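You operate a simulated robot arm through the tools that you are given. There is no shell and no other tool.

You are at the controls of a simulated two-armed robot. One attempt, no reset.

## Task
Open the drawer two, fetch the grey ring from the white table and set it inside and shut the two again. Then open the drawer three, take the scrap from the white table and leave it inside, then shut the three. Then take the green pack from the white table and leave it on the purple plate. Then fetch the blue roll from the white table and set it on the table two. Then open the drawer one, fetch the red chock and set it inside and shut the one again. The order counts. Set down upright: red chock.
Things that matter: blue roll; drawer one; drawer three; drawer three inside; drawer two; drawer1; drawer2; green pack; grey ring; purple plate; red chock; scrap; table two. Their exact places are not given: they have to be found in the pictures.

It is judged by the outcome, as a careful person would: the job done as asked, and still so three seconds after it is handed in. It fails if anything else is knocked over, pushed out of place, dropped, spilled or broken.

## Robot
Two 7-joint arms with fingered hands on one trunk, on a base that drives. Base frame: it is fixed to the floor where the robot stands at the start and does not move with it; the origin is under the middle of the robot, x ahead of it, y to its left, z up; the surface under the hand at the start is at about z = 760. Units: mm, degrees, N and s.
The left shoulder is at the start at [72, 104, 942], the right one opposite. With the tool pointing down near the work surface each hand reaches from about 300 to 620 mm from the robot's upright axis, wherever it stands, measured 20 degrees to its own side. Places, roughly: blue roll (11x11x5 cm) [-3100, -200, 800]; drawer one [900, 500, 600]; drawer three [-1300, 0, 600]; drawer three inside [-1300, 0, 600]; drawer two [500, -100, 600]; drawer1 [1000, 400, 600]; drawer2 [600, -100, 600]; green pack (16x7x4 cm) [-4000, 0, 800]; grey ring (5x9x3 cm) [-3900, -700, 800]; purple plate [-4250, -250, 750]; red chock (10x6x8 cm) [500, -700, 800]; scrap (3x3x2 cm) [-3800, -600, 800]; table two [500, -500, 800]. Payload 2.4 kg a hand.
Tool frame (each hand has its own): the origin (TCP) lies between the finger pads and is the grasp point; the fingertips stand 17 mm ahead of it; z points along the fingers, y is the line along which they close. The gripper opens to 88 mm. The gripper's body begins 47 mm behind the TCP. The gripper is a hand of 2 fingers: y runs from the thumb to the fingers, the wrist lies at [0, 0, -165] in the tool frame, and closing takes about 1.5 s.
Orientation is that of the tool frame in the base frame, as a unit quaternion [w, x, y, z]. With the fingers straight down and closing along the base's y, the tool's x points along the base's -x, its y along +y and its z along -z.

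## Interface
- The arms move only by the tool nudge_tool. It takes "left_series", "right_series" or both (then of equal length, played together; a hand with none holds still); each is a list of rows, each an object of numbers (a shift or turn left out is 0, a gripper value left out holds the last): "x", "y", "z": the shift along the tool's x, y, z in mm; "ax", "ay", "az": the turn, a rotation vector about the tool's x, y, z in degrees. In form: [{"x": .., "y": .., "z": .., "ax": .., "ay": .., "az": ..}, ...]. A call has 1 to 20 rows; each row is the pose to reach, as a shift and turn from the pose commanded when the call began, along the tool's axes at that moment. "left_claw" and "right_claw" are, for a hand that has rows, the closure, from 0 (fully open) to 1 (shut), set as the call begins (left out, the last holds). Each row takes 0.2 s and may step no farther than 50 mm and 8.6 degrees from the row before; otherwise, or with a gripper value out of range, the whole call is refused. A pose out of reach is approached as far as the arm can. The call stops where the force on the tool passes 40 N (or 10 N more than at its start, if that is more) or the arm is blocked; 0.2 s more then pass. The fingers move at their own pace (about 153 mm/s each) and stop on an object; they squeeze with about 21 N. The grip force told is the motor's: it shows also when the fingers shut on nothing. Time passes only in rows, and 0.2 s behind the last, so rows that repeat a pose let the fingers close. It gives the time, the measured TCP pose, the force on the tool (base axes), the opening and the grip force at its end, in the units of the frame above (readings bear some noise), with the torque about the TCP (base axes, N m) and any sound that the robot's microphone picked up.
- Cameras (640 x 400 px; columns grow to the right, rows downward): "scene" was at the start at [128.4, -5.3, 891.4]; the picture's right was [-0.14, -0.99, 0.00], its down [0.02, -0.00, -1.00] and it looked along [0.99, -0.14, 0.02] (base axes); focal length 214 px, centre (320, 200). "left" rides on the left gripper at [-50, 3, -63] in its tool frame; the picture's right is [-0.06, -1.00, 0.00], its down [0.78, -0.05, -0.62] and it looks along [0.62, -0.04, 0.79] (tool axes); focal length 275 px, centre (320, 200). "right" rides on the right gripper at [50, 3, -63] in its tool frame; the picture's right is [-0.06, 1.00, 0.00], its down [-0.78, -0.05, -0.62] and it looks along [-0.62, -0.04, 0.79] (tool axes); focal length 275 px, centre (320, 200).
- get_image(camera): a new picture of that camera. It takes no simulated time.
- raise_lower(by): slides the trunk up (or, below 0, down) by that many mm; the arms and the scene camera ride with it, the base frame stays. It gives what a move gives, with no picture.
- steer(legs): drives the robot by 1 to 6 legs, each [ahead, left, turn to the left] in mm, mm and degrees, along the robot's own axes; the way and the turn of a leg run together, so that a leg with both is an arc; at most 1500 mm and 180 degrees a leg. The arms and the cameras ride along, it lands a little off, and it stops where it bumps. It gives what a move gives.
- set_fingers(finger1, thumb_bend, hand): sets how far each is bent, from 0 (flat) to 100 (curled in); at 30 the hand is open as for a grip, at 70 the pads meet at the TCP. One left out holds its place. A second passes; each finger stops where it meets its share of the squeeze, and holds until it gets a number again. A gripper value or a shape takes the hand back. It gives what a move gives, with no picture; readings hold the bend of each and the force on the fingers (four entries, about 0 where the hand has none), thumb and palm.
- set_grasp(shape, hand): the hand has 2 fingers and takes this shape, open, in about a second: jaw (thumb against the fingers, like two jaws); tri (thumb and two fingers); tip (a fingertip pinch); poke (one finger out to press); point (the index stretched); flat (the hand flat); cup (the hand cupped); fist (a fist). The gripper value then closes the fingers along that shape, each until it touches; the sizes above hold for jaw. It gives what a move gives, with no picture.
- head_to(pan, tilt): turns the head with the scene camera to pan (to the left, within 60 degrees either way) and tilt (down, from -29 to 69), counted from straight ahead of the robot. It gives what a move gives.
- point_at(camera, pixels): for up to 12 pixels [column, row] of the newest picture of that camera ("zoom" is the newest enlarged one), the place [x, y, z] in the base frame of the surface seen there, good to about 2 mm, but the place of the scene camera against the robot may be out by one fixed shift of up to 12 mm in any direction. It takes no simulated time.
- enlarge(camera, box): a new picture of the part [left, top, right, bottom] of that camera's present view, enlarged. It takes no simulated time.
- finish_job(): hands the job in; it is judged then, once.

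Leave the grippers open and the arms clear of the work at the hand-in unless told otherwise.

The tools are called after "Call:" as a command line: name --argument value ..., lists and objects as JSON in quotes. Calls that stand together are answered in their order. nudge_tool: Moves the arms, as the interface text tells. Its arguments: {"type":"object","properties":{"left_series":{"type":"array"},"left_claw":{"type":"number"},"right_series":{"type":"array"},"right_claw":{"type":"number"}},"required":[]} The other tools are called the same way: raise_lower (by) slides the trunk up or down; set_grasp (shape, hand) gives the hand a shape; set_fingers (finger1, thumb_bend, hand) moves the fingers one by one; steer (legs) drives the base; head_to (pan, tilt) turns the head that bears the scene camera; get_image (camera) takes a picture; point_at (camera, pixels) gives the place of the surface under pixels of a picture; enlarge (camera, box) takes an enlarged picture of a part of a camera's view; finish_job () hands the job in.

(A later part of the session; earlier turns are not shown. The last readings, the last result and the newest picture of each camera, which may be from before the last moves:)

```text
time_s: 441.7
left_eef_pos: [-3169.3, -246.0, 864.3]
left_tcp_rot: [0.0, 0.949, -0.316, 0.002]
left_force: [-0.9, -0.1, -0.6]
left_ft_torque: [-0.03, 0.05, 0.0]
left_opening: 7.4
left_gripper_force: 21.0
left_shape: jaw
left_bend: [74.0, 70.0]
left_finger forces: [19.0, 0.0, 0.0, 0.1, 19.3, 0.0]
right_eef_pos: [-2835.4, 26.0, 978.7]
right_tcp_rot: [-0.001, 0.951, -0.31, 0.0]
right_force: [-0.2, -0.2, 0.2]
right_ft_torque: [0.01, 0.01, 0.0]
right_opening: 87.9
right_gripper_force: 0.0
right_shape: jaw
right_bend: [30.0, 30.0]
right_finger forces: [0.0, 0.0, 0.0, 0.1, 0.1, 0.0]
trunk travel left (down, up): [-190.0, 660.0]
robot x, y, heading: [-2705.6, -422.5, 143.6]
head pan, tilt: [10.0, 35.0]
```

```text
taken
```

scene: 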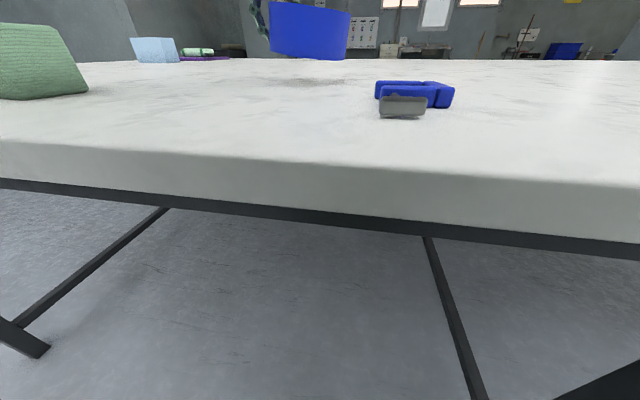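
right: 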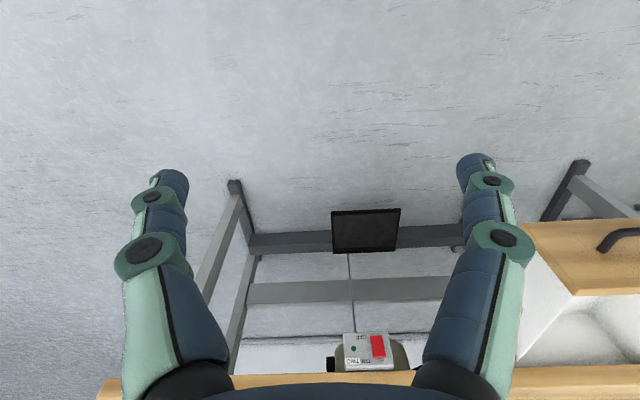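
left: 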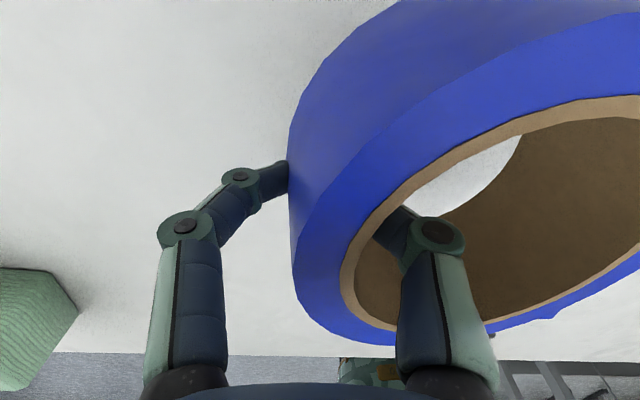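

It holds well. I lift it further, raise the trunk, back off into the aisle and drive to table two.

Call:
nudge_tool --left_series '[{"z": -25}, {"z": -55}, {"z": -90}, {"z": -120}, {"z": -120}]'

Call:
raise_lower --by 100

Call:
get_image --camera "left"

Call:
steer --legs '[[-190, 0, 0], [0, 0, -89.7], [1200, 0, 0], [1230, 0, 0]]'

```text
time_s: 442.9
left_eef_pos: [-3168.6, -246.7, 984.8]
left_tcp_rot: [-0.001, 0.949, -0.315, 0.002]
left_force: [-1.0, 0.5, -0.7]
left_ft_torque: [-0.06, 0.04, 0.0]
left_opening: 7.6
left_gripper_force: 20.8
left_shape: jaw
left_bend: [74.0, 70.0]
left_finger forces: [18.9, 0.0, 0.1, 0.0, 19.3, 0.1]
right_eef_pos: [-2837.2, 26.8, 979.3]
right_tcp_rot: [0.0, 0.951, -0.31, 0.001]
right_force: [0.2, -0.6, 0.3]
right_ft_torque: [-0.02, -0.03, 0.01]
right_opening: 88.0
right_gripper_force: 0.0
right_shape: jaw
right_bend: [30.0, 30.0]
right_finger forces: [0.0, 0.0, 0.0, 0.1, 0.1, 0.0]
trunk travel left (down, up): [-190.0, 660.0]
robot x, y, heading: [-2704.0, -420.2, 143.9]
head pan, tilt: [10.0, 35.0]
```

```text
time_s: 444.2
left_eef_pos: [-3169.9, -245.6, 1083.6]
left_tcp_rot: [-0.001, 0.949, -0.315, 0.002]
left_force: [-0.2, 0.7, -1.2]
left_ft_torque: [-0.06, 0.06, 0.01]
left_opening: 7.4
left_gripper_force: 21.1
left_shape: jaw
left_bend: [74.0, 70.0]
left_finger forces: [19.1, 0.1, 0.0, 0.0, 19.2, 0.0]
right_eef_pos: [-2836.2, 27.5, 1078.1]
right_tcp_rot: [0.0, 0.95, -0.311, 0.001]
right_force: [0.1, -0.2, -0.2]
right_ft_torque: [0.04, 0.0, 0.01]
right_opening: 88.0
right_gripper_force: 0.0
right_shape: jaw
right_bend: [30.0, 30.0]
right_finger forces: [0.0, 0.1, 0.0, 0.0, 0.1, 0.0]
trunk travel left (down, up): [-290.0, 560.0]
robot x, y, heading: [-2701.5, -418.3, 143.8]
head pan, tilt: [10.0, 35.0]
```

```text
taken
```

left: 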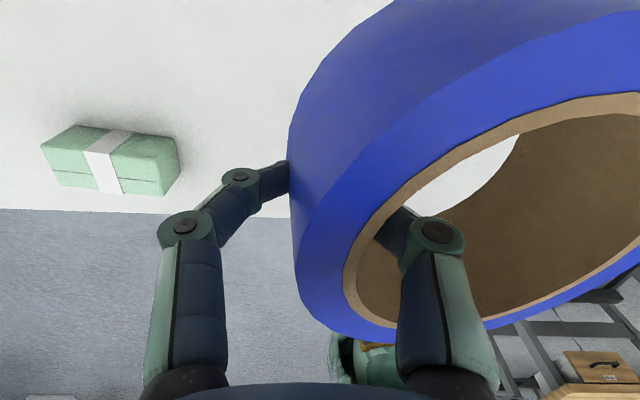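

```text
time_s: 461.0
left_eef_pos: [-1010.9, 1919.9, 1084.6]
left_tcp_rot: [-0.001, -0.459, 0.888, -0.001]
left_force: [-0.1, -0.2, -1.8]
left_ft_torque: [0.05, 0.08, -0.01]
left_opening: 7.4
left_gripper_force: 21.3
left_shape: jaw
left_bend: [74.0, 70.0]
left_finger forces: [18.9, 0.0, 0.0, 0.1, 19.2, 0.0]
right_eef_pos: [-731.4, 1596.2, 1079.8]
right_tcp_rot: [0.0, -0.463, 0.886, -0.001]
right_force: [-0.1, 0.9, -0.4]
right_ft_torque: [-0.02, 0.01, -0.02]
right_opening: 87.9
right_gripper_force: 0.0
right_shape: jaw
right_bend: [30.0, 30.0]
right_finger forces: [0.0, 0.0, 0.1, 0.0, 0.1, 0.0]
trunk travel left (down, up): [-290.0, 560.0]
robot x, y, heading: [-1176.8, 1452.9, 55.5]
head pan, tilt: [10.0, 35.0]
```

I turn toward table two and drive on, then look at its top.

Call:
steer --legs '[[0, 0, -91.4], [1500, 0, 0], [0, -490, 0]]'

Call:
head_to --pan -20 --tilt 30

Call:
get_image --camera "scene"

Call:
get_image --camera "left"

```text
time_s: 474.9
left_eef_pos: [159.9, -49.2, 1084.9]
left_tcp_rot: [-0.002, 0.332, 0.943, -0.001]
left_force: [0.1, -0.4, -1.5]
left_ft_torque: [0.06, -0.01, 0.01]
left_opening: 7.2
left_gripper_force: 20.9
left_shape: jaw
left_bend: [74.0, 70.0]
left_finger forces: [19.0, 0.0, 0.0, 0.0, 19.2, 0.0]
right_eef_pos: [-182.0, -309.2, 1078.9]
right_tcp_rot: [-0.001, 0.328, 0.945, -0.002]
right_force: [-0.2, 0.7, -0.6]
right_ft_torque: [0.03, 0.0, 0.0]
right_opening: 88.0
right_gripper_force: 0.1
right_shape: jaw
right_bend: [30.0, 30.0]
right_finger forces: [0.0, 0.0, 0.0, 0.0, 0.0, 0.1]
trunk travel left (down, up): [-290.0, 560.0]
robot x, y, heading: [-300.1, 143.8, -38.3]
head pan, tilt: [10.0, 35.0]
```

```text
time_s: 475.8
left_eef_pos: [159.2, -48.6, 1084.5]
left_tcp_rot: [-0.001, 0.333, 0.943, 0.0]
left_force: [0.0, -0.2, -1.8]
left_ft_torque: [0.05, -0.04, 0.01]
left_opening: 7.2
left_gripper_force: 20.8
left_shape: jaw
left_bend: [74.0, 70.0]
left_finger forces: [19.1, 0.0, 0.0, 0.0, 19.3, 0.0]
right_eef_pos: [-182.5, -308.4, 1079.0]
right_tcp_rot: [0.001, 0.327, 0.945, -0.001]
right_force: [0.2, 0.4, 1.0]
right_ft_torque: [-0.04, 0.02, -0.04]
right_opening: 88.0
right_gripper_force: 0.0
right_shape: jaw
right_bend: [30.0, 30.0]
right_finger forces: [0.0, 0.0, 0.0, 0.1, 0.0, 0.0]
trunk travel left (down, up): [-290.0, 560.0]
robot x, y, heading: [-300.8, 144.5, -38.2]
head pan, tilt: [-20.0, 30.0]
```

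```text
taken
```

scene: 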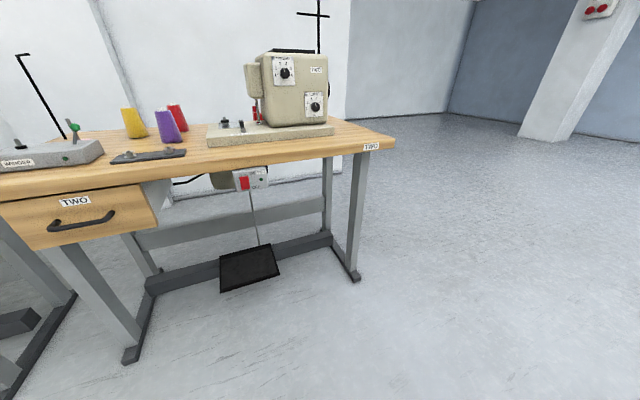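

```text
taken
```

left: 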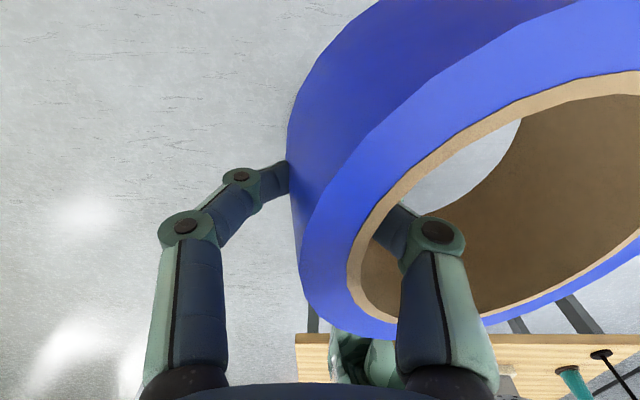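

The roll stays held. I zoom on table two's top and read points for a free spot and the chock.

Call:
enlarge --camera "scene" --box '[100, 60, 420, 200]'

Call:
point_at --camera "scene" --pixels '[[333, 133], [393, 140], [365, 147], [338, 122], [208, 145], [183, 153], [340, 150], [290, 140], [200, 160], [330, 118], [115, 162], [155, 140]]'

```text
2.00 times, centred on (260, 130) of scene
```

zoom: 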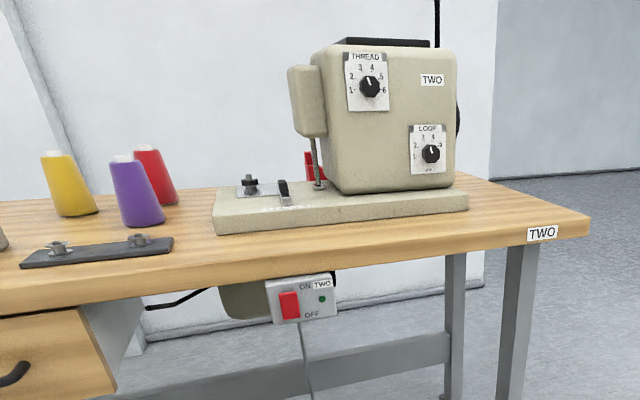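

```text
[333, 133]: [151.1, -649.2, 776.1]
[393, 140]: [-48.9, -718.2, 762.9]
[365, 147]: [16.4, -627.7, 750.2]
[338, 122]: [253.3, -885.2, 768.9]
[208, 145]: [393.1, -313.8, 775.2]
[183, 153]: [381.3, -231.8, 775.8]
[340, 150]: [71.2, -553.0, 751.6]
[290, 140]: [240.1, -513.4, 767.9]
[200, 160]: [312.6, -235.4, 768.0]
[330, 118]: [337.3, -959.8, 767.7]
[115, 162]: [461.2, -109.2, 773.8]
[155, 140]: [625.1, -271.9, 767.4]
```

Table top ≈z 760. The right end of table two (t -437…-610) is free. I will put the roll there, near the front. I drive so the hand comes over that spot.

Call:
steer --legs '[[0, 0, 2.3], [0, -561, 0], [302, 0, 0]]'

Call:
head_to --pan 10 --tilt 40

Call:
get_image --camera "scene"

Call:
get_image --camera "left"

```text
time_s: 481.1
left_eef_pos: [75.6, -662.4, 1084.8]
left_tcp_rot: [-0.001, 0.316, 0.949, 0.0]
left_force: [0.2, -0.5, -1.7]
left_ft_torque: [0.08, -0.03, -0.02]
left_opening: 7.2
left_gripper_force: 21.1
left_shape: jaw
left_bend: [74.0, 70.0]
left_finger forces: [18.9, 0.0, 0.0, 0.1, 19.2, 0.1]
right_eef_pos: [-255.8, -934.0, 1078.5]
right_tcp_rot: [-0.001, 0.31, 0.951, -0.001]
right_force: [0.2, -0.2, 0.5]
right_ft_torque: [-0.02, 0.03, 0.0]
right_opening: 87.9
right_gripper_force: 0.1
right_shape: jaw
right_bend: [30.0, 30.0]
right_finger forces: [0.0, 0.0, 0.0, 0.0, 0.1, 0.0]
trunk travel left (down, up): [-290.0, 560.0]
robot x, y, heading: [-393.5, -487.3, -36.5]
head pan, tilt: [-20.0, 30.0]
```

```text
time_s: 482.0
left_eef_pos: [75.6, -660.8, 1084.2]
left_tcp_rot: [-0.002, 0.316, 0.949, -0.001]
left_force: [-0.7, 0.3, -2.6]
left_ft_torque: [0.05, -0.07, 0.04]
left_opening: 7.3
left_gripper_force: 21.2
left_shape: jaw
left_bend: [74.0, 70.0]
left_finger forces: [19.0, 0.0, 0.1, 0.1, 19.2, 0.0]
right_eef_pos: [-256.9, -934.1, 1079.4]
right_tcp_rot: [0.0, 0.31, 0.951, 0.0]
right_force: [0.2, 0.1, 0.3]
right_ft_torque: [-0.03, 0.03, 0.01]
right_opening: 87.6
right_gripper_force: 0.1
right_shape: jaw
right_bend: [30.0, 30.0]
right_finger forces: [0.0, 0.1, 0.0, 0.0, 0.0, 0.0]
trunk travel left (down, up): [-290.0, 560.0]
robot x, y, heading: [-391.8, -485.6, -36.2]
head pan, tilt: [10.0, 40.0]
```

```text
taken
```

scene: 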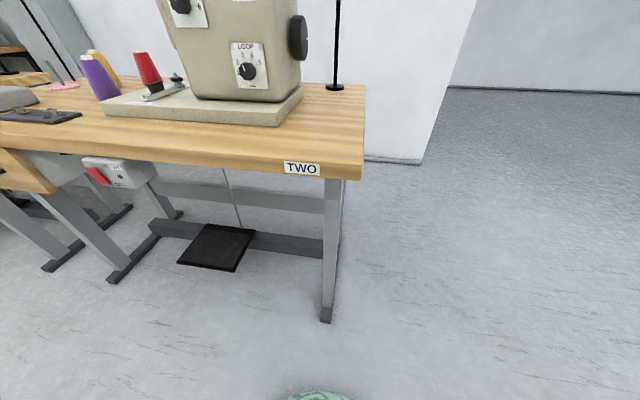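

```text
taken
```

left: 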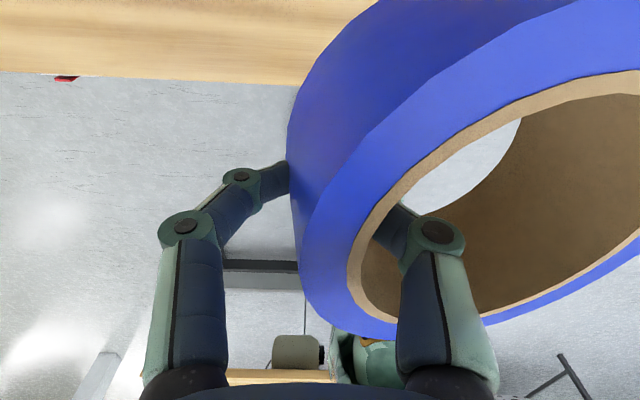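

I read the corner, pad, handwheel and thread stand.

Call:
point_at --camera "scene" --pixels '[[308, 40], [292, 30], [335, 87], [340, 50], [362, 172], [363, 90], [282, 124], [300, 95], [240, 110], [310, 150], [330, 120], [215, 150]]'

```text
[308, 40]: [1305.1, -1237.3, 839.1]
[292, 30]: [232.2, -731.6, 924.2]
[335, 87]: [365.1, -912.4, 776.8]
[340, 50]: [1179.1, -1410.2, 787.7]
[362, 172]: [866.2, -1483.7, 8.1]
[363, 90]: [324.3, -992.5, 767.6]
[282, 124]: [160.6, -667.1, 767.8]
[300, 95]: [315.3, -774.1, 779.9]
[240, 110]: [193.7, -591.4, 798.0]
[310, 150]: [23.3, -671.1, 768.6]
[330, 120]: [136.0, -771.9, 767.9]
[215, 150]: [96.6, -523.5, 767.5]
```

The TCP is already over the right spot (n≈449, t≈-491; roll centre t≈-536). I lower the trunk and hand stepwise, reading the table height with the wrist camera.

Call:
point_at --camera "left" --pixels '[[100, 30], [250, 20], [200, 60], [100, 70]]'

Call:
raise_lower --by -130

Call:
nudge_tool --left_series '[{"x": -10, "z": 30}, {"x": -10, "z": 60}, {"x": -10, "z": 90}, {"x": -10, "z": 110}, {"x": -10, "z": 110}]'

Call:
get_image --camera "left"

Call:
get_image --camera "scene"

```text
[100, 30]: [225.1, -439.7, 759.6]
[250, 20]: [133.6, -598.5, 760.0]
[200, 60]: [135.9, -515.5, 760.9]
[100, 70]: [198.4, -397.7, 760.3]
```

```text
time_s: 483.6
left_eef_pos: [75.9, -660.0, 954.6]
left_tcp_rot: [-0.002, 0.315, 0.949, 0.0]
left_force: [0.6, -0.3, -1.1]
left_ft_torque: [0.02, -0.02, 0.01]
left_opening: 7.3
left_gripper_force: 21.5
left_shape: jaw
left_bend: [74.0, 70.0]
left_finger forces: [18.9, 0.1, 0.0, 0.1, 19.2, 0.0]
right_eef_pos: [-256.7, -933.6, 949.6]
right_tcp_rot: [-0.001, 0.311, 0.95, 0.0]
right_force: [0.3, -0.6, 0.5]
right_ft_torque: [0.0, 0.01, 0.0]
right_opening: 87.9
right_gripper_force: 0.0
right_shape: jaw
right_bend: [30.0, 30.0]
right_finger forces: [0.1, 0.0, 0.1, 0.0, 0.1, 0.0]
trunk travel left (down, up): [-160.0, 690.0]
robot x, y, heading: [-390.4, -488.0, -36.3]
head pan, tilt: [10.0, 40.0]
```

```text
time_s: 484.8
left_eef_pos: [84.1, -666.1, 842.8]
left_tcp_rot: [-0.002, 0.316, 0.949, 0.0]
left_force: [-0.7, 0.5, -2.1]
left_ft_torque: [0.05, 0.01, -0.01]
left_opening: 7.3
left_gripper_force: 20.5
left_shape: jaw
left_bend: [74.0, 70.0]
left_finger forces: [19.2, 0.1, 0.0, 0.0, 19.3, 0.0]
right_eef_pos: [-257.1, -933.3, 948.7]
right_tcp_rot: [-0.002, 0.311, 0.95, 0.0]
right_force: [-0.4, -0.5, -0.3]
right_ft_torque: [0.01, 0.0, 0.0]
right_opening: 87.8
right_gripper_force: 0.0
right_shape: jaw
right_bend: [30.0, 30.0]
right_finger forces: [0.0, 0.0, 0.0, 0.1, 0.1, 0.1]
trunk travel left (down, up): [-160.0, 690.0]
robot x, y, heading: [-391.3, -485.6, -36.0]
head pan, tilt: [10.0, 40.0]
```

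```text
taken
```

left: 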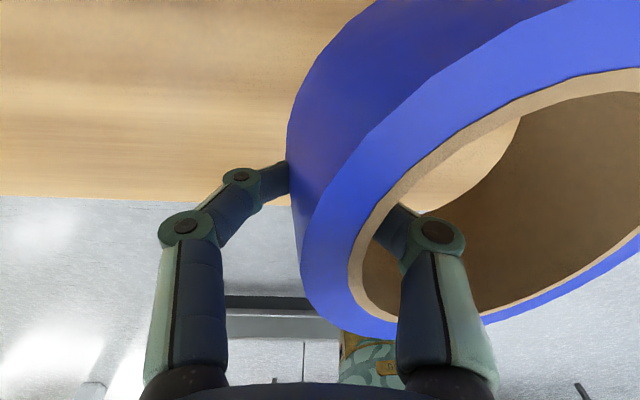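

```text
taken
```

scene: 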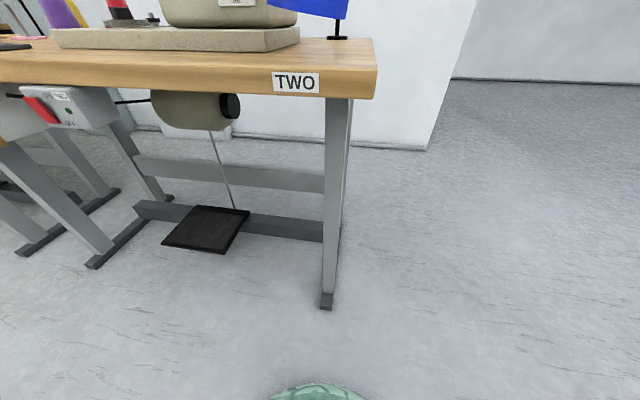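

Table top z=760. I tilt the head up a bit to see the roll's attitude.

Call:
head_to --pan 10 --tilt 15

Call:
get_image --camera "scene"

```text
time_s: 485.7
left_eef_pos: [86.1, -666.1, 842.1]
left_tcp_rot: [-0.002, 0.315, 0.949, 0.001]
left_force: [-0.3, 0.0, -1.3]
left_ft_torque: [0.05, -0.06, 0.05]
left_opening: 7.3
left_gripper_force: 20.9
left_shape: jaw
left_bend: [74.0, 70.0]
left_finger forces: [19.2, 0.0, 0.0, 0.0, 19.3, 0.0]
right_eef_pos: [-256.4, -932.9, 949.1]
right_tcp_rot: [-0.002, 0.31, 0.951, 0.0]
right_force: [-0.1, -0.7, -0.3]
right_ft_torque: [0.0, -0.01, -0.02]
right_opening: 87.7
right_gripper_force: 0.1
right_shape: jaw
right_bend: [30.0, 30.0]
right_finger forces: [0.0, 0.1, 0.1, 0.0, 0.0, 0.0]
trunk travel left (down, up): [-160.0, 690.0]
robot x, y, heading: [-389.0, -485.9, -36.4]
head pan, tilt: [10.0, 15.0]
```

```text
taken
```

scene: 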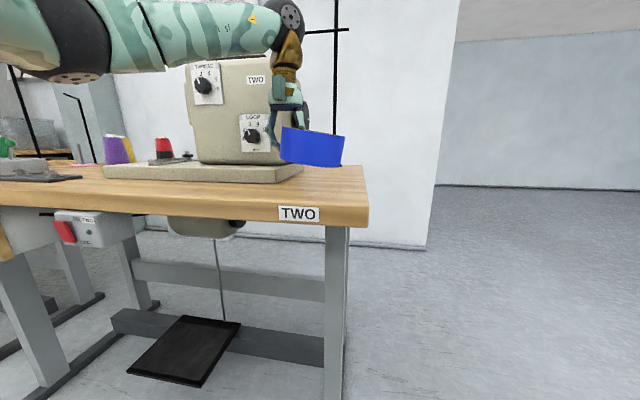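

The roll droops ~8° on its right side. I roll the hand by 8° to level it and look again.

Call:
nudge_tool --left_series '[{"ax": 4}, {"ax": 8}, {"ax": 8}]'

Call:
enlarge --camera "scene" --box '[220, 80, 380, 200]'

```text
time_s: 486.5
left_eef_pos: [84.4, -666.7, 843.0]
left_tcp_rot: [-0.024, 0.315, 0.946, -0.068]
left_force: [0.2, -0.5, -2.0]
left_ft_torque: [0.08, -0.05, -0.04]
left_opening: 7.4
left_gripper_force: 21.1
left_shape: jaw
left_bend: [74.0, 70.0]
left_finger forces: [19.2, 0.0, 0.1, 0.1, 19.2, 0.1]
right_eef_pos: [-257.6, -932.8, 949.4]
right_tcp_rot: [-0.001, 0.311, 0.95, 0.0]
right_force: [-0.2, 0.7, 0.0]
right_ft_torque: [-0.03, 0.01, 0.04]
right_opening: 87.8
right_gripper_force: 0.0
right_shape: jaw
right_bend: [30.0, 30.0]
right_finger forces: [0.0, 0.0, 0.1, 0.0, 0.0, 0.0]
trunk travel left (down, up): [-160.0, 690.0]
robot x, y, heading: [-388.2, -488.8, -36.3]
head pan, tilt: [10.0, 15.0]
```

```text
3.33 times, centred on (300, 140) of scene
```

zoom: 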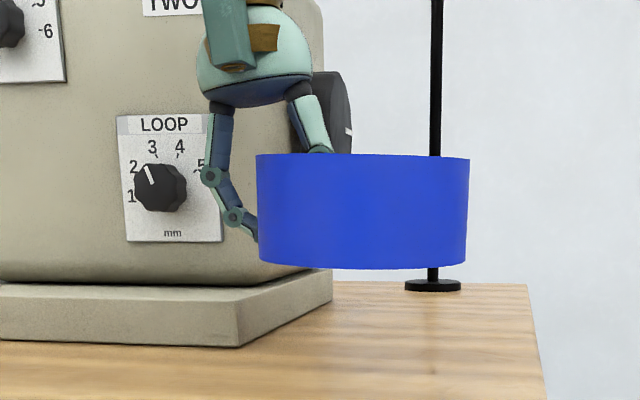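

Level now. I go straight down (compensating the roll) 48 mm, then in small steps to contact.

Call:
nudge_tool --left_series '[{"z": 20, "y": 2.8}, {"z": 36, "y": 5}, {"z": 46, "y": 6.4}, {"z": 50, "y": 7}, {"z": 53, "y": 7.4}, {"z": 53, "y": 7.4}]'

Call:
enlarge --camera "scene" --box '[220, 100, 380, 220]'

```text
time_s: 487.9
left_eef_pos: [82.8, -668.1, 790.5]
left_tcp_rot: [-0.024, 0.315, 0.947, -0.066]
left_force: [-0.6, -0.6, -1.6]
left_ft_torque: [0.07, -0.04, -0.01]
left_opening: 7.2
left_gripper_force: 20.7
left_shape: jaw
left_bend: [74.0, 70.0]
left_finger forces: [19.2, 0.0, 0.1, 0.0, 19.1, 0.0]
right_eef_pos: [-257.4, -934.0, 948.6]
right_tcp_rot: [-0.001, 0.311, 0.951, 0.0]
right_force: [0.0, -0.2, 0.3]
right_ft_torque: [-0.01, 0.01, -0.01]
right_opening: 87.7
right_gripper_force: 0.0
right_shape: jaw
right_bend: [30.0, 30.0]
right_finger forces: [0.0, 0.0, 0.1, 0.0, 0.0, 0.0]
trunk travel left (down, up): [-160.0, 690.0]
robot x, y, heading: [-394.0, -485.8, -36.3]
head pan, tilt: [10.0, 15.0]
```

```text
3.33 times, centred on (300, 160) of scene
```

zoom: 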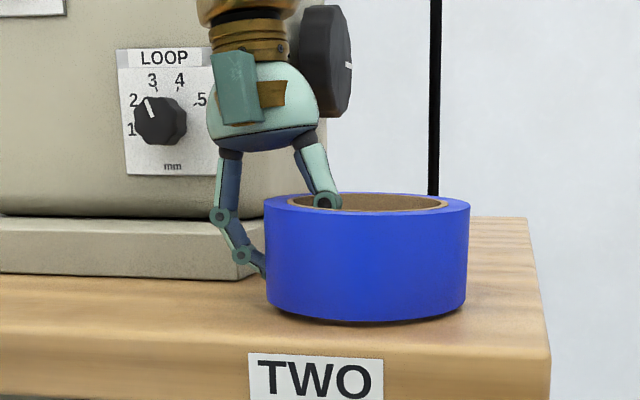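

Almost touching. I lower in 1.5 mm steps.

Call:
nudge_tool --left_series '[{"z": 1.5, "y": 0.2}, {"z": 3, "y": 0.4}, {"z": 4.5, "y": 0.6}, {"z": 4.5, "y": 0.6}]'

```text
time_s: 488.9
left_eef_pos: [82.2, -666.8, 786.4]
left_tcp_rot: [-0.024, 0.314, 0.947, -0.066]
left_force: [-0.5, -0.3, -1.6]
left_ft_torque: [0.07, -0.02, 0.01]
left_opening: 7.3
left_gripper_force: 20.6
left_shape: jaw
left_bend: [74.0, 70.0]
left_finger forces: [19.1, 0.0, 0.0, 0.0, 19.0, 0.1]
right_eef_pos: [-258.8, -933.4, 948.8]
right_tcp_rot: [-0.001, 0.311, 0.95, -0.001]
right_force: [0.1, -0.2, 0.4]
right_ft_torque: [0.0, 0.01, 0.03]
right_opening: 88.2
right_gripper_force: 0.1
right_shape: jaw
right_bend: [30.0, 30.0]
right_finger forces: [0.1, 0.0, 0.0, 0.1, 0.1, 0.1]
trunk travel left (down, up): [-160.0, 690.0]
robot x, y, heading: [-387.7, -485.9, -36.4]
head pan, tilt: [10.0, 15.0]
```

Call:
nudge_tool --left_series '[{"z": 1.5, "y": 0.2}, {"z": 3, "y": 0.4}, {"z": 3, "y": 0.4}]'

Call:
enlarge --camera "scene" --box '[240, 130, 380, 220]'

```text
time_s: 489.7
left_eef_pos: [82.7, -668.1, 784.1]
left_tcp_rot: [-0.023, 0.314, 0.947, -0.066]
left_force: [3.7, -0.8, 5.8]
left_ft_torque: [0.04, -0.07, 0.0]
left_opening: 7.6
left_gripper_force: 21.0
left_shape: jaw
left_bend: [74.0, 70.0]
left_finger forces: [21.2, 0.0, 0.0, 0.0, 20.1, 0.1]
right_eef_pos: [-257.5, -933.4, 950.1]
right_tcp_rot: [0.0, 0.311, 0.951, -0.001]
right_force: [0.4, 0.1, -0.5]
right_ft_torque: [0.0, 0.0, 0.0]
right_opening: 87.9
right_gripper_force: 0.1
right_shape: jaw
right_bend: [30.0, 30.0]
right_finger forces: [0.0, 0.0, 0.0, 0.0, 0.1, 0.0]
trunk travel left (down, up): [-160.0, 690.0]
robot x, y, heading: [-394.6, -486.8, -36.2]
head pan, tilt: [10.0, 15.0]
```

```text
4.44 times, centred on (310, 175) of scene
```

zoom: 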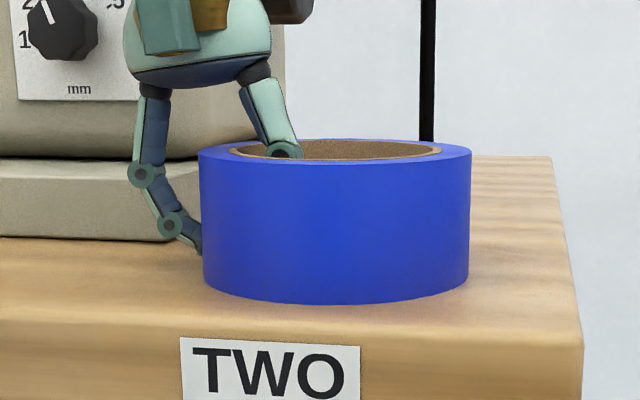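

It touches (6 N up). I open the fingers partly and rise straight up.

Call:
nudge_tool --left_series '[{}, {}, {}, {}]' --left_claw 0.55

Call:
nudge_tool --left_series '[{"z": -20, "y": -2.8}, {"z": -45, "y": -6.3}, {"z": -80, "y": -11}, {"z": -120, "y": -17}, {"z": -160, "y": -22, "ax": -4}, {"z": -180, "y": -25, "ax": -8}, {"z": -180, "y": -25, "ax": -8}]'

Call:
get_image --camera "scene"

Call:
get_image --camera "left"

```text
time_s: 490.7
left_eef_pos: [82.3, -667.5, 782.6]
left_tcp_rot: [-0.023, 0.315, 0.946, -0.066]
left_force: [-0.1, -0.1, 0.0]
left_ft_torque: [0.01, 0.0, 0.02]
left_opening: 39.1
left_gripper_force: 0.1
left_shape: jaw
left_bend: [73.0, 70.0]
left_finger forces: [0.0, 0.0, 0.1, 0.0, 0.1, 0.0]
right_eef_pos: [-256.5, -933.6, 948.8]
right_tcp_rot: [-0.001, 0.31, 0.951, -0.001]
right_force: [0.0, 0.1, -0.1]
right_ft_torque: [-0.02, 0.02, 0.0]
right_opening: 88.0
right_gripper_force: 0.1
right_shape: jaw
right_bend: [30.0, 30.0]
right_finger forces: [0.0, 0.1, 0.0, 0.0, 0.0, 0.0]
trunk travel left (down, up): [-160.0, 690.0]
robot x, y, heading: [-389.8, -488.4, -36.2]
head pan, tilt: [10.0, 15.0]
```

```text
time_s: 492.3
left_eef_pos: [81.0, -668.6, 963.8]
left_tcp_rot: [-0.002, 0.316, 0.949, -0.001]
left_force: [-1.1, 0.4, 0.8]
left_ft_torque: [-0.01, 0.01, -0.04]
left_opening: 39.1
left_gripper_force: 0.0
left_shape: jaw
left_bend: [73.0, 70.0]
left_finger forces: [0.0, 0.0, 0.1, 0.0, 0.0, 0.1]
right_eef_pos: [-256.0, -934.1, 949.3]
right_tcp_rot: [0.0, 0.311, 0.95, 0.0]
right_force: [0.9, 0.3, 0.1]
right_ft_torque: [0.0, 0.02, 0.01]
right_opening: 88.0
right_gripper_force: 0.0
right_shape: jaw
right_bend: [30.0, 30.0]
right_finger forces: [0.0, 0.0, 0.0, 0.0, 0.0, 0.0]
trunk travel left (down, up): [-160.0, 690.0]
robot x, y, heading: [-390.5, -484.6, -36.4]
head pan, tilt: [10.0, 15.0]
```

```text
taken
```

scene: 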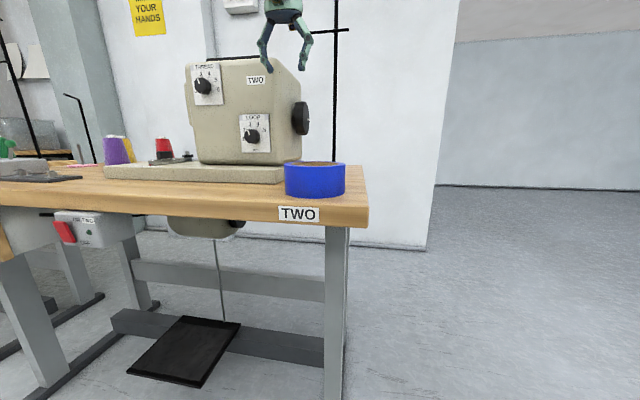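

```text
taken
```

left: 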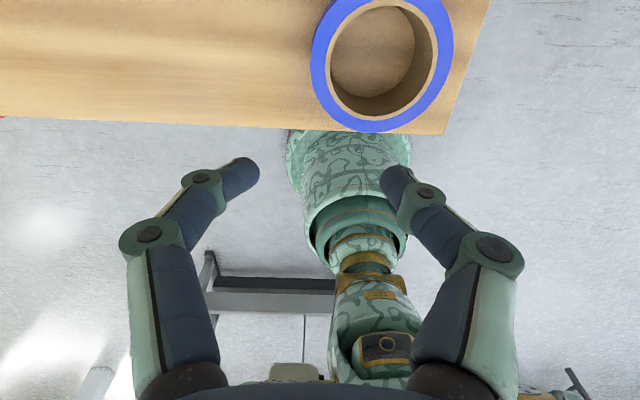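

The roll stands on table two. I check its margin to the edges.

Call:
point_at --camera "left" --pixels '[[375, 126], [318, 70], [448, 60], [385, 95], [385, 2], [250, 120], [420, 130], [470, 60]]'

Call:
raise_lower --by 150

Call:
head_to --pan 45 --tilt 25

Call:
get_image --camera "scene"

```text
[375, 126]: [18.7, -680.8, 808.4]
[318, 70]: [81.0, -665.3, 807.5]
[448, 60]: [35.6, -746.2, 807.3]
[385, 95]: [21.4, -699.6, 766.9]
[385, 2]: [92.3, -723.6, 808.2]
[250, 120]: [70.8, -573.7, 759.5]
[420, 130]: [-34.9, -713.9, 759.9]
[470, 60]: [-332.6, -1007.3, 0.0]
```

```text
time_s: 494.0
left_eef_pos: [84.2, -667.3, 1116.0]
left_tcp_rot: [-0.002, 0.315, 0.949, 0.0]
left_force: [0.1, -0.5, 0.1]
left_ft_torque: [0.01, -0.01, -0.01]
left_opening: 39.3
left_gripper_force: 0.0
left_shape: jaw
left_bend: [73.0, 70.0]
left_finger forces: [0.0, 0.1, 0.0, 0.0, 0.1, 0.1]
right_eef_pos: [-257.6, -933.2, 1098.2]
right_tcp_rot: [-0.001, 0.31, 0.951, 0.0]
right_force: [-0.9, -0.3, 0.5]
right_ft_torque: [0.01, -0.02, 0.02]
right_opening: 88.0
right_gripper_force: 0.2
right_shape: jaw
right_bend: [30.0, 30.0]
right_finger forces: [0.0, 0.0, 0.0, 0.0, 0.0, 0.0]
trunk travel left (down, up): [-310.0, 540.0]
robot x, y, heading: [-392.8, -484.9, -36.3]
head pan, tilt: [10.0, 15.0]
```

```text
time_s: 495.0
left_eef_pos: [82.8, -666.3, 1114.4]
left_tcp_rot: [-0.002, 0.316, 0.949, 0.0]
left_force: [-0.6, -0.4, 0.8]
left_ft_torque: [-0.02, 0.02, 0.01]
left_opening: 39.0
left_gripper_force: 0.0
left_shape: jaw
left_bend: [73.0, 70.0]
left_finger forces: [0.0, 0.0, 0.0, 0.1, 0.0, 0.0]
right_eef_pos: [-256.4, -933.8, 1097.9]
right_tcp_rot: [0.0, 0.311, 0.951, -0.001]
right_force: [0.7, -0.7, -0.5]
right_ft_torque: [0.0, -0.01, 0.02]
right_opening: 87.8
right_gripper_force: 0.1
right_shape: jaw
right_bend: [30.0, 30.0]
right_finger forces: [0.0, 0.0, 0.0, 0.0, 0.0, 0.1]
trunk travel left (down, up): [-310.0, 540.0]
robot x, y, heading: [-392.0, -486.4, -36.3]
head pan, tilt: [45.0, 25.0]
```

```text
taken
```

scene: 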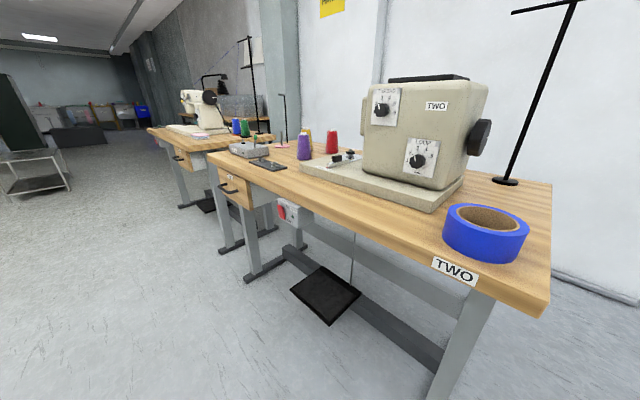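

The roll is flat with ≥25 mm margins. Before opening drawer one, I look at the red chock from further left, with the trunk high.

Call:
steer --legs '[[-100, 0, 0], [0, 820, 0]]'

Call:
raise_lower --by 200

Call:
head_to --pan -25 --tilt 35

Call:
get_image --camera "scene"

```text
time_s: 500.1
left_eef_pos: [489.0, 53.6, 1114.6]
left_tcp_rot: [-0.002, 0.315, 0.949, 0.0]
left_force: [-0.4, 0.2, -0.9]
left_ft_torque: [-0.02, -0.01, 0.0]
left_opening: 39.0
left_gripper_force: 0.0
left_shape: jaw
left_bend: [73.0, 70.0]
left_finger forces: [0.1, 0.0, 0.1, 0.0, 0.0, 0.0]
right_eef_pos: [149.5, -213.8, 1098.2]
right_tcp_rot: [-0.001, 0.311, 0.951, -0.001]
right_force: [-0.3, 0.4, -0.3]
right_ft_torque: [-0.01, 0.01, -0.01]
right_opening: 87.9
right_gripper_force: 0.1
right_shape: jaw
right_bend: [30.0, 30.0]
right_finger forces: [0.1, 0.0, 0.0, 0.0, 0.0, 0.0]
trunk travel left (down, up): [-310.0, 540.0]
robot x, y, heading: [15.5, 231.6, -36.2]
head pan, tilt: [45.0, 25.0]
```

```text
time_s: 502.3
left_eef_pos: [489.7, 52.7, 1314.6]
left_tcp_rot: [-0.002, 0.314, 0.949, 0.0]
left_force: [0.2, 0.3, -0.2]
left_ft_torque: [0.02, 0.02, -0.02]
left_opening: 39.1
left_gripper_force: 0.1
left_shape: jaw
left_bend: [73.0, 70.0]
left_finger forces: [0.0, 0.0, 0.0, 0.1, 0.0, 0.0]
right_eef_pos: [150.2, -212.9, 1298.3]
right_tcp_rot: [-0.001, 0.31, 0.951, 0.0]
right_force: [1.0, -1.2, 0.3]
right_ft_torque: [-0.04, 0.03, 0.01]
right_opening: 87.7
right_gripper_force: 0.1
right_shape: jaw
right_bend: [30.0, 30.0]
right_finger forces: [0.0, 0.0, 0.1, 0.0, 0.1, 0.0]
trunk travel left (down, up): [-510.0, 340.0]
robot x, y, heading: [15.0, 232.3, -36.1]
head pan, tilt: [45.0, 25.0]
```

```text
time_s: 503.7
left_eef_pos: [489.0, 53.5, 1314.8]
left_tcp_rot: [-0.002, 0.314, 0.949, 0.0]
left_force: [0.0, 0.3, 0.7]
left_ft_torque: [0.01, 0.03, -0.01]
left_opening: 39.2
left_gripper_force: 0.1
left_shape: jaw
left_bend: [73.0, 70.0]
left_finger forces: [0.0, 0.0, 0.1, 0.1, 0.1, 0.0]
right_eef_pos: [149.1, -213.6, 1298.7]
right_tcp_rot: [0.001, 0.309, 0.951, -0.001]
right_force: [0.5, 1.0, -0.4]
right_ft_torque: [-0.02, -0.04, -0.03]
right_opening: 88.0
right_gripper_force: 0.1
right_shape: jaw
right_bend: [30.0, 30.0]
right_finger forces: [0.0, 0.1, 0.1, 0.0, 0.1, 0.0]
trunk travel left (down, up): [-510.0, 340.0]
robot x, y, heading: [11.3, 234.1, -36.0]
head pan, tilt: [-25.0, 35.0]
```

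```text
taken
```

scene: 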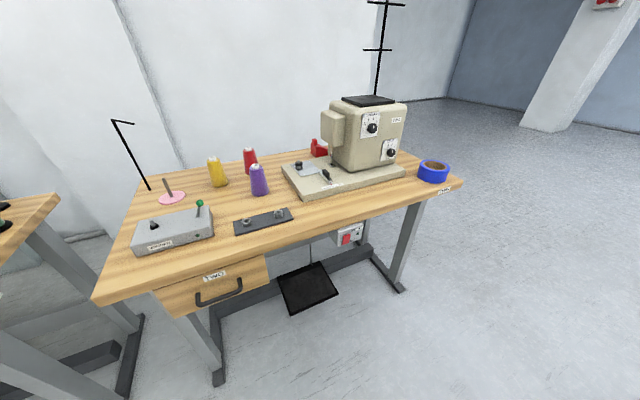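

I can see the chock at (320,148), left behind the machine head. I zoom and read it and the machine head.

Call:
enlarge --camera "scene" --box '[240, 80, 420, 200]'

Call:
point_at --camera "scene" --pixels '[[319, 148], [314, 143], [325, 152], [316, 153], [322, 118], [345, 118], [333, 104], [320, 143], [285, 168], [250, 155], [300, 165], [345, 160]]'

```text
3.33 times, centred on (330, 140) of scene
```

zoom: 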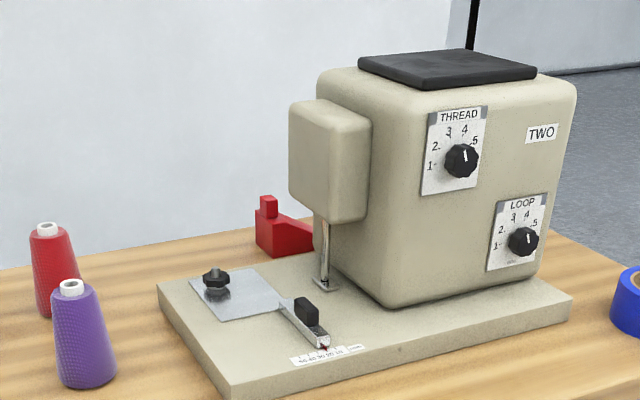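

```text
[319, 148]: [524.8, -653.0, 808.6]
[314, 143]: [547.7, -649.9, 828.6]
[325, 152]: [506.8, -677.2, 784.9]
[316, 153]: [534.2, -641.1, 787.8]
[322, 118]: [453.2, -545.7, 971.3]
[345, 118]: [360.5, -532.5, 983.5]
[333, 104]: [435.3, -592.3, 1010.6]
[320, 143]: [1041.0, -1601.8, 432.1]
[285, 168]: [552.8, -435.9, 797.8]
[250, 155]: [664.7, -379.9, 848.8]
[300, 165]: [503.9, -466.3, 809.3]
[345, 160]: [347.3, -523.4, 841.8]
```

The chock stands behind the machine head near the wall. I need to know the clearances: I read machine, wall, pedal and stand points.

Call:
point_at --camera "scene" --pixels '[[308, 288], [290, 275], [330, 300], [370, 108], [395, 103], [300, 110], [250, 120], [280, 150], [340, 275], [260, 300], [349, 97], [320, 280]]'

Call:
point_at --camera "zoom" --pixels '[[267, 200], [258, 235], [290, 245], [262, 207], [310, 240], [265, 250], [292, 110], [330, 110], [320, 95], [335, 220], [380, 62], [325, 285]]'

```text
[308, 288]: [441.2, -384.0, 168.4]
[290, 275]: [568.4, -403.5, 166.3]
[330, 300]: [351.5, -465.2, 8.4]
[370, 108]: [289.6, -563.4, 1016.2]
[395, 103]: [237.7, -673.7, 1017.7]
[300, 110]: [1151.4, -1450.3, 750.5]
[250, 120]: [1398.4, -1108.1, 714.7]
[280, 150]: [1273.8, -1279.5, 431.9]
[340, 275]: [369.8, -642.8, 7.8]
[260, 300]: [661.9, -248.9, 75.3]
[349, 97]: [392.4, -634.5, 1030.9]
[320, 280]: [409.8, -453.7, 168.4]
```

```text
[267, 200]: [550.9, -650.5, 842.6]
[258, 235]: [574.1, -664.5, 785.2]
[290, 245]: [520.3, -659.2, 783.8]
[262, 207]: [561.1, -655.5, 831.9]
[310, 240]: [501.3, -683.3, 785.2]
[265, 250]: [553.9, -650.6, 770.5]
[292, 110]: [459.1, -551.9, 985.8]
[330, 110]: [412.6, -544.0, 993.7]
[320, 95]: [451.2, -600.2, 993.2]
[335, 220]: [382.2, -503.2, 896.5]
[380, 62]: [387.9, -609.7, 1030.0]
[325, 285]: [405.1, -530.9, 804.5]
```

The wall is really ~880 mm behind table two, so the chock can be fetched from behind. First drawer one: I move over in front of it.

Call:
steer --legs '[[-145, 0, 0], [0, 574, 0]]'

Call:
raise_lower --by -200

Call:
head_to --pan 10 --tilt 30

Call:
get_image --camera "scene"

```text
time_s: 507.9
left_eef_pos: [706.7, 592.6, 1315.0]
left_tcp_rot: [-0.001, 0.321, 0.947, 0.0]
left_force: [-0.1, 0.3, -0.3]
left_ft_torque: [0.01, -0.04, -0.04]
left_opening: 39.5
left_gripper_force: 0.0
left_shape: jaw
left_bend: [73.0, 70.0]
left_finger forces: [0.1, 0.0, 0.0, 0.0, 0.0, 0.0]
right_eef_pos: [363.6, 329.8, 1299.5]
right_tcp_rot: [0.0, 0.316, 0.949, -0.001]
right_force: [1.4, -0.2, 0.2]
right_ft_torque: [0.03, 0.01, -0.03]
right_opening: 88.1
right_gripper_force: 0.0
right_shape: jaw
right_bend: [30.0, 30.0]
right_finger forces: [0.0, 0.0, 0.0, 0.1, 0.0, 0.0]
trunk travel left (down, up): [-510.0, 340.0]
robot x, y, heading: [230.7, 776.3, -36.8]
head pan, tilt: [-25.0, 35.0]
```

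```text
time_s: 510.1
left_eef_pos: [705.7, 591.0, 1114.5]
left_tcp_rot: [-0.001, 0.32, 0.947, 0.0]
left_force: [-0.2, -0.5, 0.9]
left_ft_torque: [-0.02, 0.01, -0.01]
left_opening: 39.3
left_gripper_force: 0.0
left_shape: jaw
left_bend: [73.0, 70.0]
left_finger forces: [0.0, 0.0, 0.1, 0.0, 0.0, 0.0]
right_eef_pos: [363.5, 329.3, 1099.4]
right_tcp_rot: [0.0, 0.315, 0.949, 0.0]
right_force: [0.8, -0.9, 0.1]
right_ft_torque: [-0.04, -0.02, 0.04]
right_opening: 87.7
right_gripper_force: 0.0
right_shape: jaw
right_bend: [30.0, 30.0]
right_finger forces: [0.1, 0.1, 0.0, 0.1, 0.1, 0.1]
trunk travel left (down, up): [-310.0, 540.0]
robot x, y, heading: [234.9, 780.9, -36.9]
head pan, tilt: [-25.0, 35.0]
```

```text
time_s: 511.1
left_eef_pos: [706.0, 590.2, 1114.8]
left_tcp_rot: [-0.003, 0.321, 0.947, 0.0]
left_force: [0.4, 0.4, 0.4]
left_ft_torque: [-0.02, -0.01, 0.01]
left_opening: 39.3
left_gripper_force: 0.1
left_shape: jaw
left_bend: [73.0, 70.0]
left_finger forces: [0.0, 0.1, 0.0, 0.0, 0.0, 0.0]
right_eef_pos: [362.8, 327.8, 1098.5]
right_tcp_rot: [0.0, 0.316, 0.949, -0.001]
right_force: [0.4, -0.5, 0.4]
right_ft_torque: [0.0, 0.0, -0.04]
right_opening: 88.1
right_gripper_force: 0.0
right_shape: jaw
right_bend: [30.0, 30.0]
right_finger forces: [0.0, 0.0, 0.1, 0.1, 0.0, 0.1]
trunk travel left (down, up): [-310.0, 540.0]
robot x, y, heading: [235.4, 777.3, -36.8]
head pan, tilt: [10.0, 30.0]
```

```text
taken
```

scene: 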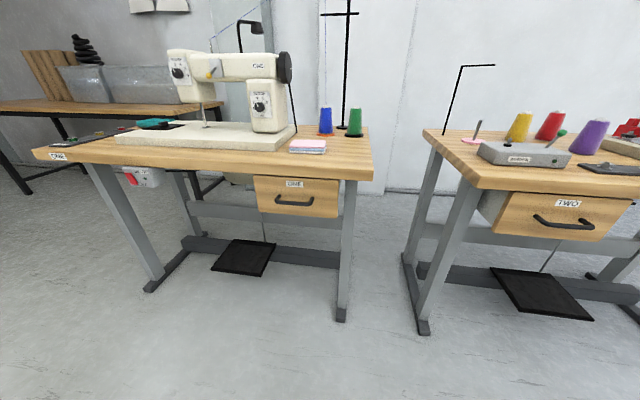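

Drawer one's handle is at (294,202). I read it.

Call:
enlarge --camera "scene" --box '[230, 150, 380, 240]'

Call:
point_at --camera "scene" --pixels '[[279, 201], [294, 205], [309, 204], [262, 200], [333, 205], [330, 214], [200, 165], [350, 175], [370, 175], [345, 315], [308, 145]]'

```text
4.27 times, centred on (305, 195) of scene
```

zoom: 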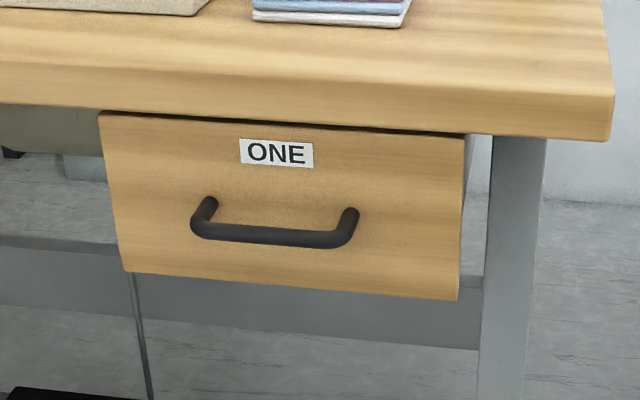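

```text
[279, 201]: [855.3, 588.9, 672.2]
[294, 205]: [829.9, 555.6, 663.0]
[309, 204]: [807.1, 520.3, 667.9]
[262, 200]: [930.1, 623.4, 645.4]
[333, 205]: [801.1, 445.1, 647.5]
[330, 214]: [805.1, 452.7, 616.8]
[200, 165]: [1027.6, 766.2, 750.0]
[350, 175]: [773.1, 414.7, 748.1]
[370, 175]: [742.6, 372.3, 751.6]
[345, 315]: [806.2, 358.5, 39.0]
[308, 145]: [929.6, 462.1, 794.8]
```

Drawer one's face is at n≈388, handle centre t≈936. I use the same approach as for drawer three: align, turn the hand across, trunk low.

Call:
steer --legs '[[0, 0, 0.9], [50, 10, 0]]'

Call:
nudge_tool --left_series '[{"x": 5, "az": 8.2}, {"x": 10, "az": 16.4}, {"x": 15, "az": 24.6}, {"x": 20, "az": 32.8}, {"x": 25, "az": 41}, {"x": 30, "az": 49.2}, {"x": 35, "az": 57.4}, {"x": 40, "az": 65.6}, {"x": 45, "az": 73.8}, {"x": 50, "az": 82}, {"x": 50, "az": 90}, {"x": 50, "az": 90}]' --left_claw 0.45

Call:
raise_lower --by -295

```text
time_s: 512.4
left_eef_pos: [756.3, 576.4, 1114.0]
left_tcp_rot: [-0.002, 0.314, 0.949, 0.0]
left_force: [-0.5, 0.4, -0.5]
left_ft_torque: [0.0, 0.03, 0.0]
left_opening: 39.2
left_gripper_force: 0.0
left_shape: jaw
left_bend: [73.0, 70.0]
left_finger forces: [0.0, 0.0, 0.1, 0.0, 0.1, 0.0]
right_eef_pos: [417.2, 307.8, 1099.6]
right_tcp_rot: [-0.001, 0.31, 0.951, -0.001]
right_force: [0.2, 1.0, 0.5]
right_ft_torque: [-0.02, -0.02, 0.03]
right_opening: 87.8
right_gripper_force: 0.0
right_shape: jaw
right_bend: [30.0, 30.0]
right_finger forces: [0.1, 0.0, 0.1, 0.0, 0.1, 0.1]
trunk travel left (down, up): [-310.0, 540.0]
robot x, y, heading: [279.6, 755.8, -36.1]
head pan, tilt: [10.0, 30.0]
```

```text
time_s: 515.0
left_eef_pos: [714.9, 605.6, 1115.8]
left_tcp_rot: [-0.001, 0.894, 0.448, -0.001]
left_force: [0.0, 0.3, -0.1]
left_ft_torque: [-0.03, -0.02, 0.05]
left_opening: 48.0
left_gripper_force: 0.0
left_shape: jaw
left_bend: [72.0, 70.0]
left_finger forces: [0.1, 0.0, 0.0, 0.0, 0.0, 0.0]
right_eef_pos: [416.5, 308.3, 1099.7]
right_tcp_rot: [0.0, 0.31, 0.951, -0.001]
right_force: [0.6, 0.1, -0.8]
right_ft_torque: [0.05, 0.01, -0.01]
right_opening: 88.0
right_gripper_force: 0.1
right_shape: jaw
right_bend: [30.0, 30.0]
right_finger forces: [0.0, 0.1, 0.0, 0.0, 0.0, 0.0]
trunk travel left (down, up): [-310.0, 540.0]
robot x, y, heading: [278.5, 757.3, -36.0]
head pan, tilt: [10.0, 30.0]
```

```text
time_s: 517.9
left_eef_pos: [715.8, 606.8, 820.5]
left_tcp_rot: [-0.001, 0.893, 0.449, -0.001]
left_force: [-0.1, 0.3, 0.4]
left_ft_torque: [-0.01, -0.02, -0.02]
left_opening: 48.1
left_gripper_force: 0.2
left_shape: jaw
left_bend: [72.0, 70.0]
left_finger forces: [0.1, 0.0, 0.0, 0.1, 0.0, 0.0]
right_eef_pos: [416.5, 309.4, 804.3]
right_tcp_rot: [-0.001, 0.309, 0.951, -0.001]
right_force: [-0.7, 0.0, 0.1]
right_ft_torque: [0.0, 0.0, 0.02]
right_opening: 88.1
right_gripper_force: 0.1
right_shape: jaw
right_bend: [30.0, 30.0]
right_finger forces: [0.0, 0.1, 0.0, 0.1, 0.0, 0.0]
trunk travel left (down, up): [-15.0, 835.0]
robot x, y, heading: [278.3, 754.6, -35.9]
head pan, tilt: [10.0, 30.0]
```

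I bring the hand to the pre-grasp before drawer one's handle.

Call:
nudge_tool --left_series '[{"x": 4, "y": 8, "z": 10, "ax": -8}, {"x": 8, "y": 18, "z": 25, "ax": -16}, {"x": 12, "y": 30, "z": 45, "ax": -24}, {"x": 16, "y": 45, "z": 70, "ax": -32}, {"x": 20, "y": 60, "z": 92, "ax": -40}, {"x": 25, "y": 75, "z": 113, "ax": -47}, {"x": 25, "y": 75, "z": 113, "ax": -47}]'

Call:
get_image --camera "left"

```text
time_s: 519.5
left_eef_pos: [788.7, 582.7, 706.3]
left_tcp_rot: [0.355, 0.82, 0.412, 0.178]
left_force: [0.5, 0.5, -0.8]
left_ft_torque: [0.0, 0.01, 0.01]
left_opening: 48.2
left_gripper_force: 0.0
left_shape: jaw
left_bend: [72.0, 70.0]
left_finger forces: [0.0, 0.0, 0.0, 0.0, 0.1, 0.1]
right_eef_pos: [415.5, 308.8, 804.6]
right_tcp_rot: [0.0, 0.31, 0.951, -0.001]
right_force: [-0.1, 0.1, 0.0]
right_ft_torque: [-0.01, 0.01, -0.01]
right_opening: 88.1
right_gripper_force: 0.0
right_shape: jaw
right_bend: [30.0, 30.0]
right_finger forces: [0.1, 0.0, 0.0, 0.0, 0.0, 0.1]
trunk travel left (down, up): [-15.0, 835.0]
robot x, y, heading: [278.2, 752.9, -35.9]
head pan, tilt: [10.0, 30.0]
```

```text
taken
```

left: 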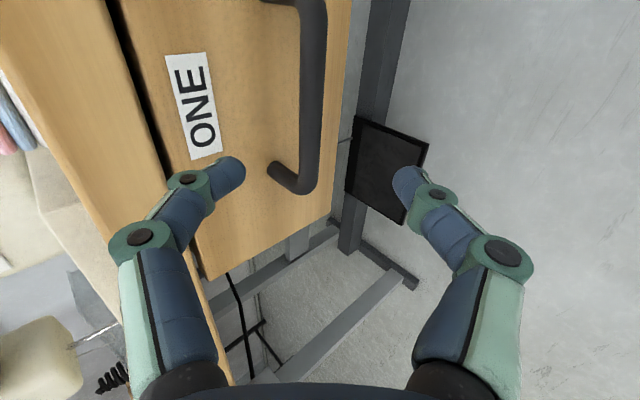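

Very like the drawer three view. I confirm the bar's place.

Call:
point_at --camera "left" --pixels '[[315, 30], [313, 70], [312, 120], [308, 160], [240, 120], [275, 167]]'

```text
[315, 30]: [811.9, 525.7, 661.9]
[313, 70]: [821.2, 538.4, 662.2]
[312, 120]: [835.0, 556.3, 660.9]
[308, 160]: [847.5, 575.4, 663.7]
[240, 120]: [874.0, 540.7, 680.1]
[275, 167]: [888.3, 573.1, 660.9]
```

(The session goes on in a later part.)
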